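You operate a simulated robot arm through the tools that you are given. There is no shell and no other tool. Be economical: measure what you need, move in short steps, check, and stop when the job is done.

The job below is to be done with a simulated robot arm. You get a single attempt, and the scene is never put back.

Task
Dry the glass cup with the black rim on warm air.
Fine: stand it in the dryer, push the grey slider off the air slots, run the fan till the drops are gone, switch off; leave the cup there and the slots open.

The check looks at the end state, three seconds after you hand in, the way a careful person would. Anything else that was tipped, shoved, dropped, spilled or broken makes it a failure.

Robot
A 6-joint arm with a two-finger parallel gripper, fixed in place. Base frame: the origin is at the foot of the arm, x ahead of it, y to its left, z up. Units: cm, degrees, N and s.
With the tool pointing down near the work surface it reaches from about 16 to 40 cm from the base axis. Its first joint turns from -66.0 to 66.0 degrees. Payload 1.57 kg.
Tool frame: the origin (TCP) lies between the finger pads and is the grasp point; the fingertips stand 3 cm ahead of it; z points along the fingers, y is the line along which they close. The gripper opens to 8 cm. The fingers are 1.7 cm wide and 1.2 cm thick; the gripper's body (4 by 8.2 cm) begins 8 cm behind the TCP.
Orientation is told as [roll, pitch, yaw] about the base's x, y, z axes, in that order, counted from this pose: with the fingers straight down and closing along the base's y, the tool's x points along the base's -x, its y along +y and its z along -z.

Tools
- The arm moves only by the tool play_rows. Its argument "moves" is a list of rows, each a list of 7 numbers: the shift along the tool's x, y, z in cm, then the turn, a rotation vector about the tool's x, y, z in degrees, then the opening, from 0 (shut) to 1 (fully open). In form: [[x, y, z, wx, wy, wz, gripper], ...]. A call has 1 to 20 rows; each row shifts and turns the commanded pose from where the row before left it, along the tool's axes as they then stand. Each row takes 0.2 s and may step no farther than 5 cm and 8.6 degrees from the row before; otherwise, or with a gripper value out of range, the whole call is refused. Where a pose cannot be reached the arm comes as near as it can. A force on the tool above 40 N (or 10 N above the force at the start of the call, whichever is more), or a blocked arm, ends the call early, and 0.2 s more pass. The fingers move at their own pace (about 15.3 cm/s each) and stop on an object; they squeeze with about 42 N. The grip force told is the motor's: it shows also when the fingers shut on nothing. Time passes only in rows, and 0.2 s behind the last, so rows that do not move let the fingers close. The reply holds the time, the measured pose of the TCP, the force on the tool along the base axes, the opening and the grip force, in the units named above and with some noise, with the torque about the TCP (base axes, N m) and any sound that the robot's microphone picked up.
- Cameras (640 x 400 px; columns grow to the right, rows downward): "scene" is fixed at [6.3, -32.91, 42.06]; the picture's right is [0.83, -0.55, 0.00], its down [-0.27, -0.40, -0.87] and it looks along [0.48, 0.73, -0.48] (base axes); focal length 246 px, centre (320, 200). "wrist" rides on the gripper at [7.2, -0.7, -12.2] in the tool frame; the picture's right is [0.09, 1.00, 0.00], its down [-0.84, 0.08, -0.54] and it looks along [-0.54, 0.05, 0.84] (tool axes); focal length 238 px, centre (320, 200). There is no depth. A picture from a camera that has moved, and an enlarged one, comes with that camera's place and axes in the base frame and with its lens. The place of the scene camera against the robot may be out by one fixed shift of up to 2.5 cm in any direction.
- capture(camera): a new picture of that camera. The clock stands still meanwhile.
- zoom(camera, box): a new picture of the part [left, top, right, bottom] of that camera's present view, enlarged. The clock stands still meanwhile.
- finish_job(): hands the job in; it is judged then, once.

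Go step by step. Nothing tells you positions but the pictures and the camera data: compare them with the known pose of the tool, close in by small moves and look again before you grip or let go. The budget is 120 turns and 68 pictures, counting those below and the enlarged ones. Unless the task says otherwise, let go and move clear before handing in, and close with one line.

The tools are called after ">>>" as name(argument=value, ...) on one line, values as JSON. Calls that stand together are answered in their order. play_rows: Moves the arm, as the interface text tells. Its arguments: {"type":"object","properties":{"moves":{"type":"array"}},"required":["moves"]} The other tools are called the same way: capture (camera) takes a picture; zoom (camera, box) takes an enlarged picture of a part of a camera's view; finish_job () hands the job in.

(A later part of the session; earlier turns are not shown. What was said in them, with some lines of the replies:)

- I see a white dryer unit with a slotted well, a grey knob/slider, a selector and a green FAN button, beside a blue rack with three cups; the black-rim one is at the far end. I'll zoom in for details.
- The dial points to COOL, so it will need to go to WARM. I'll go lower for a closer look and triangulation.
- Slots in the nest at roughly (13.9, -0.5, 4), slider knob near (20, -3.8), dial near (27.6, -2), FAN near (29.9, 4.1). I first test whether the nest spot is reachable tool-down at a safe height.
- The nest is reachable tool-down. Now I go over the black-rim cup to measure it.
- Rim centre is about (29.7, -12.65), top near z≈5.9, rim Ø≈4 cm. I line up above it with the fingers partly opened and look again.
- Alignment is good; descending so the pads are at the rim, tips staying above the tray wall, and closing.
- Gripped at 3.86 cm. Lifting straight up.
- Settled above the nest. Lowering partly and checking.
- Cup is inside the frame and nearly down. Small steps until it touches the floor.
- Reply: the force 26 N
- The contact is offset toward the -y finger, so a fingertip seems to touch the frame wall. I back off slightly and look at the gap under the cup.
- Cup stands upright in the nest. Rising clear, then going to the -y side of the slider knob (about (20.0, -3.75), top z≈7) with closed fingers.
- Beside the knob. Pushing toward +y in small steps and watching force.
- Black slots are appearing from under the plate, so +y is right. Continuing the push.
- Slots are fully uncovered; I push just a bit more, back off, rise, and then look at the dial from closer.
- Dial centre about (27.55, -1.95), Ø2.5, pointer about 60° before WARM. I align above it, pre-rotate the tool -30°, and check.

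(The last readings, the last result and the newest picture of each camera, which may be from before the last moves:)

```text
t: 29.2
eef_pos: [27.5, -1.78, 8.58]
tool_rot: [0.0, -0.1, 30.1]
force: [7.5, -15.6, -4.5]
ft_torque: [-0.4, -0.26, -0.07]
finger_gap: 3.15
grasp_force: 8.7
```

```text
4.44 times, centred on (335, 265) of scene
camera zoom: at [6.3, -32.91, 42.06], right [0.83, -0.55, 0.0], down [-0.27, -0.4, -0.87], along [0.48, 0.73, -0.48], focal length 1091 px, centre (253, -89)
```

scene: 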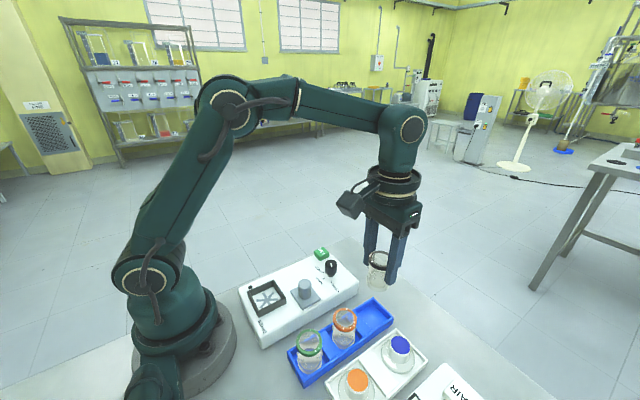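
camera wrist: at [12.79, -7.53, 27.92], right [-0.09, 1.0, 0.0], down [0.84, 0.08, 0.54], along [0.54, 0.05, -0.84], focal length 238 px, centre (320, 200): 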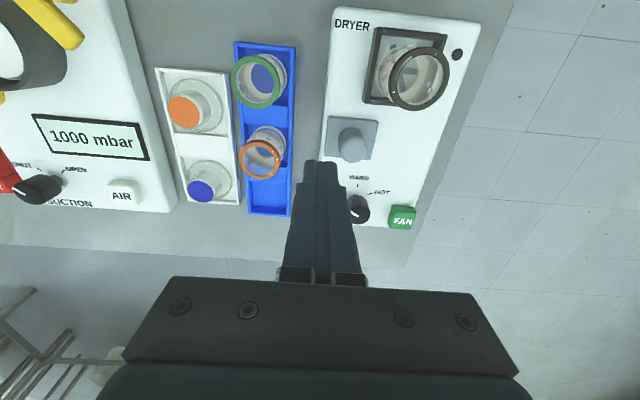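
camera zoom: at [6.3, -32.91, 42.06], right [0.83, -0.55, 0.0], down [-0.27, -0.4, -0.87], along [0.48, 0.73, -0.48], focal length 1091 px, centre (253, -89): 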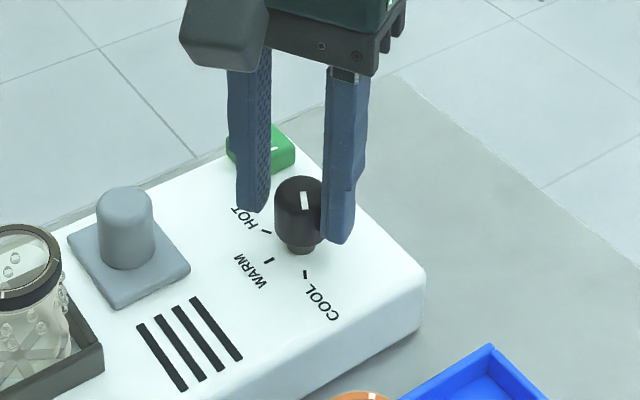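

The -y finger touched first, so the dial sits ~0.35 cm toward -y of the tool. Reopening, shifting, and re-gripping.

>>> play_rows(moves=[[0, 0, 0, 0, 0, 0, 0.5], [0, 0, 0, 0, 0, 0, 0.5], [0, -0.35, 0, 0, 0, 0, 0.5], [0, 0, 0, 0, 0, 0, 0.5], [0, 0, 0, 0, 0, 0, 0.36], [0, 0, 0, 0, 0, 0, 0.2], [0, 0, 0, 0, 0, 0, 0.2], [0, 0, 0, 0, 0, 0, 0.2]])

>>> zoom(camera="wrist", box=[220, 80, 420, 220])

```text
t: 31.0
eef_pos: [27.56, -2.15, 8.75]
tool_rot: [0.0, 0.0, 30.0]
force: [-1.4, 3.6, 1.9]
ft_torque: [0.02, 0.13, 0.01]
finger_gap: 2.51
grasp_force: 36.6
```

```text
2.86 times, centred on (320, 150) of wrist
camera zoom: at [21.58, -6.27, 20.8], right [-0.58, 0.82, 0.0], down [0.69, 0.48, 0.54], along [0.44, 0.31, -0.84], focal length 681 px, centre (320, 343)
```

zoom: 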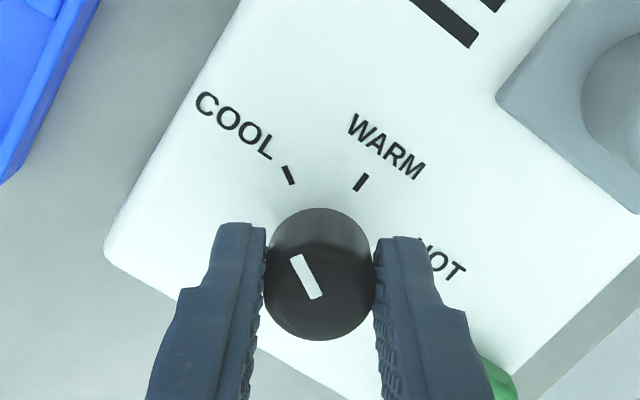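

Gripped squarely. Turning +56° toward WARM.

>>> play_rows(moves=[[0, 0, 0, 0, 0, 7, 0.2], [0, 0, 0, 0, 0, 7, 0.2], [0, 0, 0, 0, 0, 7, 0.2], [0, 0, 0, 0, 0, 7, 0.2], [0, 0, 0, 0, 0, 7, 0.2], [0, 0, 0, 0, 0, 7, 0.2], [0, 0, 0, 0, 0, 7, 0.2], [0, 0, 0, 0, 0, 7, 0.2], [0, 0, 0, 0, 0, 0, 0.2], [0, 0, 0, 0, 0, 0, 0.2]])

>>> zoom(camera="wrist", box=[220, 80, 420, 220])

>>> zoom(camera="scene", box=[290, 220, 380, 310])

```text
t: 32.6
eef_pos: [27.45, -1.9, 8.63]
tool_rot: [0.6, 0.2, -17.7]
force: [1.6, 0.2, -2.8]
ft_torque: [0.1, 0.07, 0.04]
finger_gap: 2.52
grasp_force: 36.9
stopped in row 7: the force on the tool passed its limit at 41 N (the readings are from after the stop); the commanded pose is now the measured one
```

```text
2.86 times, centred on (320, 150) of wrist
camera zoom: at [20.39, -0.48, 20.91], right [0.21, 0.98, 0.01], down [0.82, -0.19, 0.54], along [0.53, -0.11, -0.84], focal length 681 px, centre (320, 343)
```

zoom: 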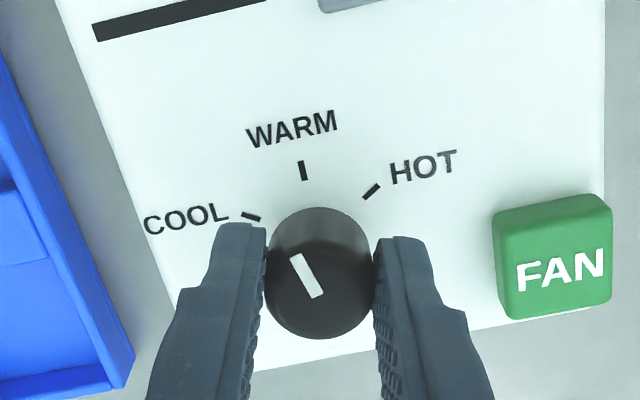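

```text
4.44 times, centred on (335, 265) of scene
camera zoom: at [6.3, -32.91, 42.06], right [0.83, -0.55, 0.0], down [-0.27, -0.4, -0.87], along [0.48, 0.73, -0.48], focal length 1091 px, centre (253, -89)
```

zoom: 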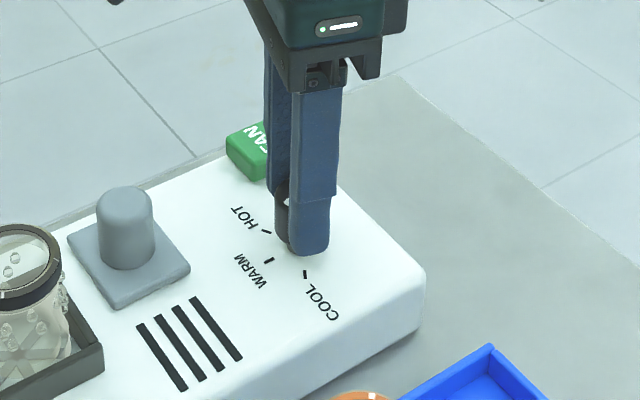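

48° done, about 15° remain; no load now, so continuing.

>>> play_rows(moves=[[0, 0, 0, 0, 0, 5, 0.2], [0, 0, 0, 0, 0, 5, 0.2], [0, 0, 0, 0, 0, 4, 0.2], [0, 0, 0, 0, 0, 0, 0.2], [0, 0, 0, 0, 0, 0, 0.2]])

>>> zoom(camera="wrist", box=[220, 80, 420, 220])

```text
t: 33.8
eef_pos: [27.72, -1.97, 8.71]
tool_rot: [0.4, 0.3, -31.7]
force: [1.7, 2.8, -4.7]
ft_torque: [-0.23, -0.37, 0.05]
finger_gap: 2.48
grasp_force: 36.3
```

```text
2.86 times, centred on (320, 150) of wrist
camera zoom: at [20.99, 1.25, 20.92], right [0.45, 0.9, 0.01], down [0.75, -0.38, 0.54], along [0.49, -0.23, -0.84], focal length 681 px, centre (320, 343)
```

zoom: 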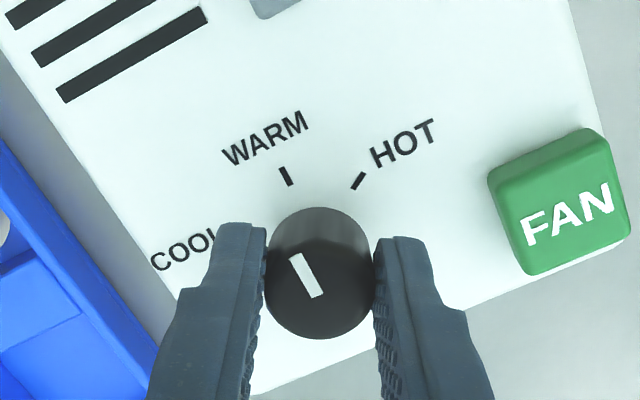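

Pointer now lines up with WARM. Releasing, rising, straightening the wrist, and moving toward the FAN button.

>>> play_rows(moves=[[0, 0, 0, 0, 0, 0, 0.45], [0, 0, 0, 0, 0, 0, 0.5], [0, 0, -2, 0, 0, 0, 0.5], [0, 0, -4, 0, 0, -8, 0.3], [0, 0, 0, 0, 0, -8, 0], [0, 0, 0, 0, 0, -8, 0], [-1, 2.5, 0, 0, 0, -7.7, 0], [-1, 3, 0, 0, 0, 0, 0], [0, 0, 0, 0, 0, 0, 0], [0, 0, 0, 0, 0, 0, 0]])

>>> capture(camera="wrist")

>>> zoom(camera="scene", box=[230, 210, 390, 330])

```text
t: 36.0
eef_pos: [29.92, 3.46, 14.85]
tool_rot: [0.6, 0.1, -0.1]
force: [0.4, -0.2, -0.2]
ft_torque: [0.0, 0.03, -0.03]
finger_gap: 0.0
grasp_force: 20.9
```

```text
18 pictures are left
camera wrist: at [22.61, 2.68, 26.96], right [-0.09, 1.0, 0.01], down [0.84, 0.07, 0.54], along [0.54, 0.06, -0.84], focal length 238 px, centre (320, 200)
```

wrist: 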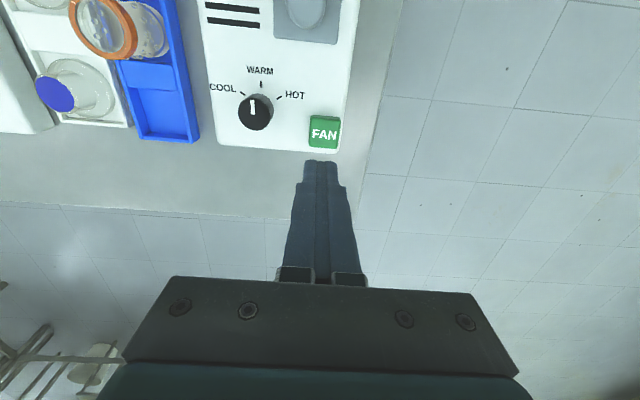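

```text
3.33 times, centred on (310, 270) of scene
camera zoom: at [6.3, -32.91, 42.06], right [0.83, -0.55, 0.0], down [-0.27, -0.4, -0.87], along [0.48, 0.73, -0.48], focal length 818 px, centre (353, -33)
```

zoom: 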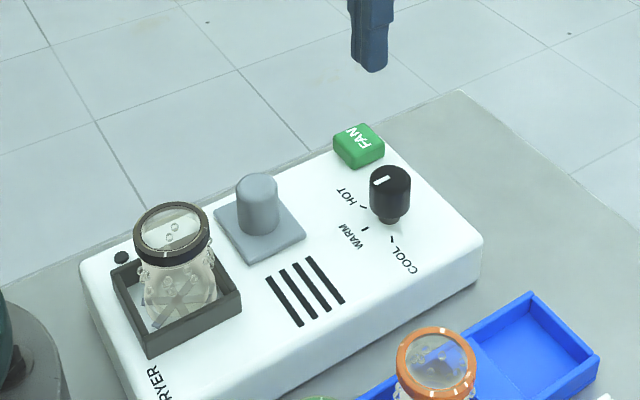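

FAN button centre about (29.25, 3.9), top z≈5. Centring over it and descending to just above.

>>> play_rows(moves=[[0.67, 0.44, 2, 0, 0, 0, 0], [0, 0, 2.5, 0, 0, 0, 0], [0, 0, 1, 0, 0, 0, 0], [0, 0, 0, 0, 0, 0, 0], [0, 0, 0, 0, 0, 0, 0]])

>>> zoom(camera="scene", box=[280, 210, 360, 280])

>>> zoom(camera="wrist", box=[220, 60, 420, 220])

```text
t: 37.2
eef_pos: [29.13, 3.7, 9.27]
tool_rot: [0.5, 0.0, 0.1]
force: [-0.5, 0.1, 0.8]
ft_torque: [-0.02, -0.06, 0.01]
finger_gap: 0.01
grasp_force: 21.3
```

```text
5.71 times, centred on (320, 245) of scene
camera zoom: at [6.3, -32.91, 42.06], right [0.83, -0.55, 0.0], down [-0.27, -0.4, -0.87], along [0.48, 0.73, -0.48], focal length 1403 px, centre (320, -57)
```

zoom: 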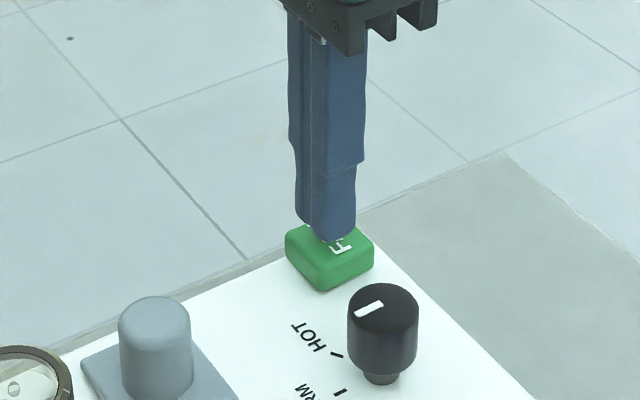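

```text
2.50 times, centred on (320, 140) of wrist
camera zoom: at [21.85, 3.03, 21.4], right [-0.09, 1.0, 0.01], down [0.84, 0.07, 0.54], along [0.54, 0.06, -0.84], focal length 596 px, centre (320, 350)
```

zoom: 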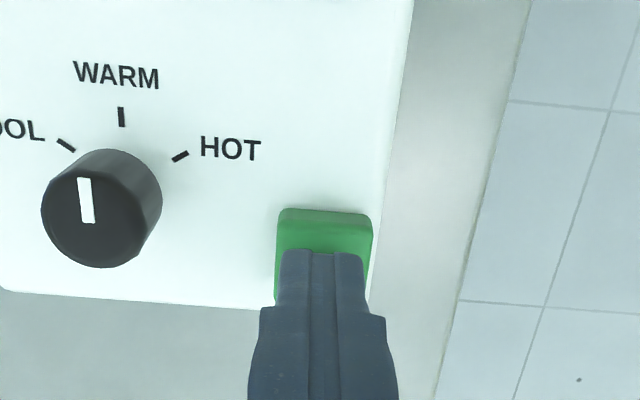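

Well centred on the button; dial reads WARM. Pressing gently.

>>> play_rows(moves=[[0, 0, 0.4, 0, 0, 0, 0], [0, 0, 0.3, 0, 0, 0, 0], [0, 0, 0.2, 0, 0, 0, 0], [0, 0, 0, 0, 0, 0, 0]])

```text
t: 38.2
eef_pos: [29.09, 3.82, 8.37]
tool_rot: [0.6, -0.1, 0.1]
force: [-0.4, 0.0, 1.1]
ft_torque: [-0.02, 0.05, 0.04]
finger_gap: 0.02
grasp_force: 21.1
```

>>> play_rows(moves=[[0, 0, 0.2, 0, 0, 0, 0], [0, 0, 0.2, 0, 0, 0, 0], [0, 0, 0, 0, 0, 0, 0]])

```text
t: 39.0
eef_pos: [29.19, 3.82, 8.07]
tool_rot: [0.5, 0.0, -0.1]
force: [0.1, 1.0, 1.7]
ft_torque: [-0.01, -0.01, -0.02]
finger_gap: 0.02
grasp_force: 21.2
heard: click
```

A click was heard. Rising off the button and listening/looking.

>>> play_rows(moves=[[0, 0, -1, 0, 0, 0, 0], [0, 0, 0, 0, 0, 0, 0], [0, 0, 0, 0, 0, 0, 0]])

>>> zoom(camera="scene", box=[240, 220, 360, 320])

```text
t: 39.8
eef_pos: [29.15, 3.97, 9.07]
tool_rot: [0.7, 0.0, 0.0]
force: [-0.8, 0.6, 0.5]
ft_torque: [0.0, 0.01, -0.04]
finger_gap: 0.0
grasp_force: 21.0
```

```text
4.00 times, centred on (300, 270) of scene
camera zoom: at [6.3, -32.91, 42.06], right [0.83, -0.55, 0.0], down [-0.27, -0.4, -0.87], along [0.48, 0.73, -0.48], focal length 982 px, centre (400, -80)
```

zoom: 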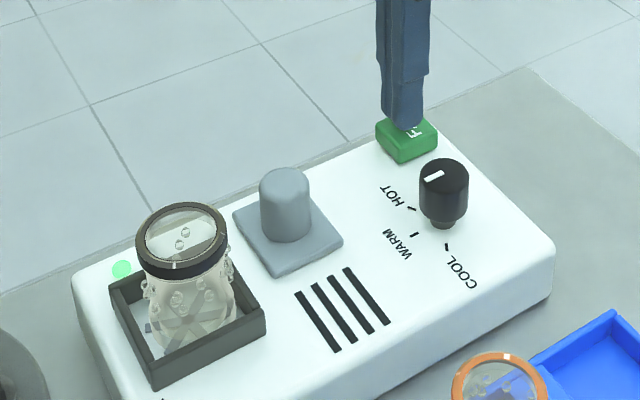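

The lamp by the nest is lit green: the fan runs. Waiting while it dries.

>>> play_rows(moves=[[0, 0, 0, 0, 0, 0, 0], [0, 0, 0, 0, 0, 0, 0], [0, 0, 0, 0, 0, 0, 0], [0, 0, 0, 0, 0, 0, 0], [0, 0, 0, 0, 0, 0, 0], [0, 0, 0, 0, 0, 0, 0], [0, 0, 0, 0, 0, 0, 0], [0, 0, 0, 0, 0, 0, 0], [0, 0, 0, 0, 0, 0, 0], [0, 0, 0, 0, 0, 0, 0], [0, 0, 0, 0, 0, 0, 0], [0, 0, 0, 0, 0, 0, 0], [0, 0, 0, 0, 0, 0, 0], [0, 0, 0, 0, 0, 0, 0], [0, 0, 0, 0, 0, 0, 0], [0, 0, 0, 0, 0, 0, 0], [0, 0, 0, 0, 0, 0, 0], [0, 0, 0, 0, 0, 0, 0], [0, 0, 0, 0, 0, 0, 0], [0, 0, 0, 0, 0, 0, 0]])

>>> zoom(camera="scene", box=[240, 260, 310, 330])

```text
t: 44.0
eef_pos: [29.03, 3.82, 8.96]
tool_rot: [0.7, 0.0, 0.0]
force: [0.6, 0.3, 0.2]
ft_torque: [0.02, 0.03, -0.01]
finger_gap: 0.0
grasp_force: 21.1
```

```text
5.71 times, centred on (275, 295) of scene
camera zoom: at [6.3, -32.91, 42.06], right [0.83, -0.55, 0.0], down [-0.27, -0.4, -0.87], along [0.48, 0.73, -0.48], focal length 1403 px, centre (577, -343)
```

zoom: 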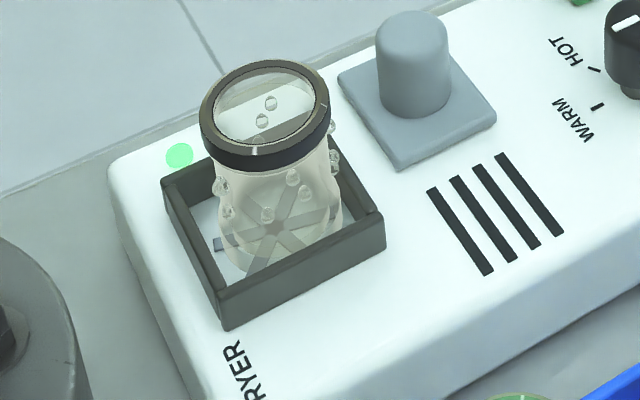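

The drops are shrinking and fewer. Keep waiting.

>>> play_rows(moves=[[0, 0, 0, 0, 0, 0, 0], [0, 0, 0, 0, 0, 0, 0], [0, 0, 0, 0, 0, 0, 0], [0, 0, 0, 0, 0, 0, 0], [0, 0, 0, 0, 0, 0, 0], [0, 0, 0, 0, 0, 0, 0], [0, 0, 0, 0, 0, 0, 0], [0, 0, 0, 0, 0, 0, 0], [0, 0, 0, 0, 0, 0, 0], [0, 0, 0, 0, 0, 0, 0], [0, 0, 0, 0, 0, 0, 0], [0, 0, 0, 0, 0, 0, 0], [0, 0, 0, 0, 0, 0, 0], [0, 0, 0, 0, 0, 0, 0], [0, 0, 0, 0, 0, 0, 0], [0, 0, 0, 0, 0, 0, 0], [0, 0, 0, 0, 0, 0, 0], [0, 0, 0, 0, 0, 0, 0], [0, 0, 0, 0, 0, 0, 0], [0, 0, 0, 0, 0, 0, 0]])

>>> zoom(camera="scene", box=[240, 260, 310, 330])

```text
t: 48.2
eef_pos: [29.03, 3.9, 9.14]
tool_rot: [0.6, -0.1, 0.0]
force: [0.8, -0.4, -0.6]
ft_torque: [-0.03, -0.01, 0.01]
finger_gap: 0.0
grasp_force: 20.5
```

```text
5.71 times, centred on (275, 295) of scene
camera zoom: at [6.3, -32.91, 42.06], right [0.83, -0.55, 0.0], down [-0.27, -0.4, -0.87], along [0.48, 0.73, -0.48], focal length 1403 px, centre (577, -343)
```

zoom: 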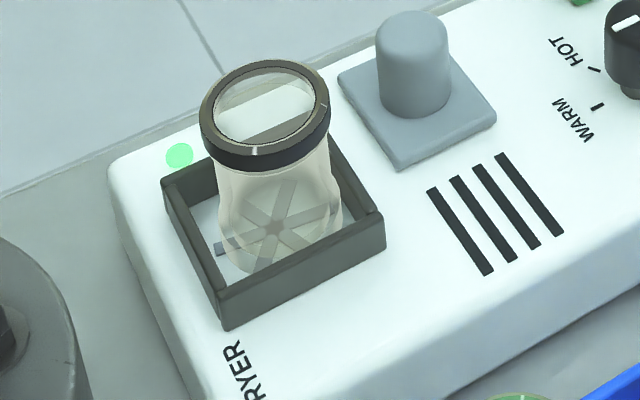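

No drops remain visible. After a brief extra moment, pressing FAN again to switch off.

>>> play_rows(moves=[[0, 0, 0, 0, 0, 0, 0], [0, 0, 0, 0, 0, 0, 0], [0, 0, 0.4, 0, 0, 0, 0], [0, 0, 0.3, 0, 0, 0, 0], [0, 0, 0.2, 0, 0, 0, 0], [0, 0, 0.1, 0, 0, 0, 0], [0, 0, 0, 0, 0, 0, 0]])

```text
t: 49.8
eef_pos: [29.17, 3.82, 8.05]
tool_rot: [0.6, 0.1, 0.0]
force: [0.3, 0.9, 1.1]
ft_torque: [-0.03, 0.01, 0.03]
finger_gap: 0.02
grasp_force: 21.4
heard: click
```

>>> play_rows(moves=[[0, 0, -1.5, 0, 0, 0, 0], [0, 0, -4, 0, 0, 0, 0], [0, 0, -4, 0, 0, 0, 0.3], [0, 0, 0, 0, 0, 0, 0.3], [0, 0, 0, 0, 0, 0, 0.3]])

>>> zoom(camera="scene", box=[220, 220, 440, 400])

>>> zoom(camera="scene", box=[240, 260, 310, 330])

>>> capture(camera="wrist")

```text
t: 51.0
eef_pos: [29.2, 3.77, 17.65]
tool_rot: [0.6, -0.1, -0.1]
force: [-0.4, 0.1, 0.1]
ft_torque: [0.04, -0.01, 0.03]
finger_gap: 2.38
grasp_force: 0.1
```

```text
2.22 times, centred on (330, 310) of scene
camera zoom: at [6.3, -32.91, 42.06], right [0.83, -0.55, 0.0], down [-0.27, -0.4, -0.87], along [0.48, 0.73, -0.48], focal length 546 px, centre (298, -44)
```

zoom: 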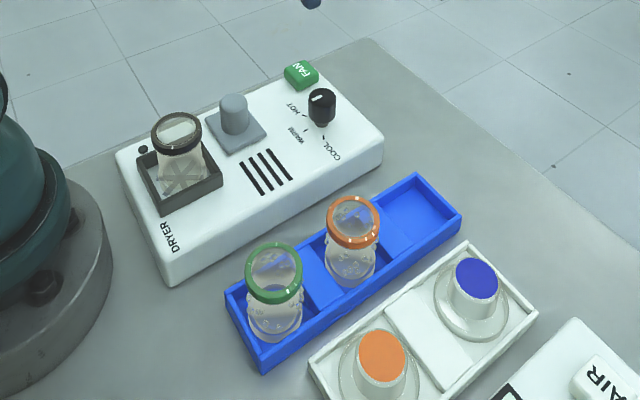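

```text
5.71 times, centred on (275, 295) of scene
camera zoom: at [6.3, -32.91, 42.06], right [0.83, -0.55, 0.0], down [-0.27, -0.4, -0.87], along [0.48, 0.73, -0.48], focal length 1403 px, centre (577, -343)
```

zoom: 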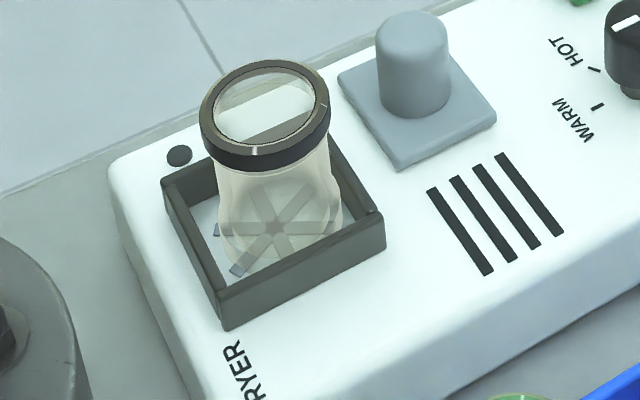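

```text
9 pictures are left
camera wrist: at [21.91, 3.03, 29.74], right [-0.09, 1.0, 0.01], down [0.84, 0.07, 0.54], along [0.54, 0.06, -0.84], focal length 238 px, centre (320, 200)
```

wrist: 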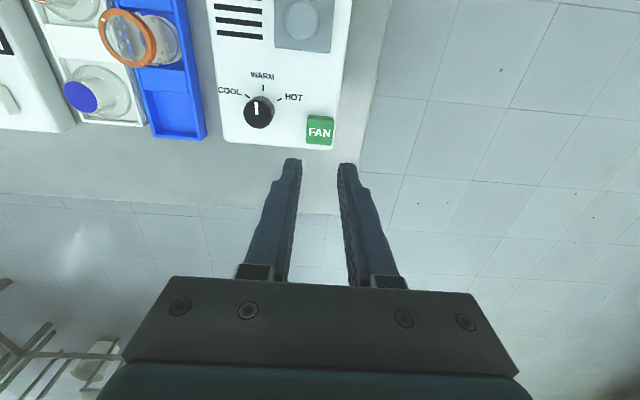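

The lamp is off, the cup is dry and upright in the nest, the slots are open, and nothing else has moved. Handing in.

>>> finish_job()

```text
The job is handed in.
```

The black-rimmed cup was dried on WARM and left standing in the dryer, with the slots open and the fan off.
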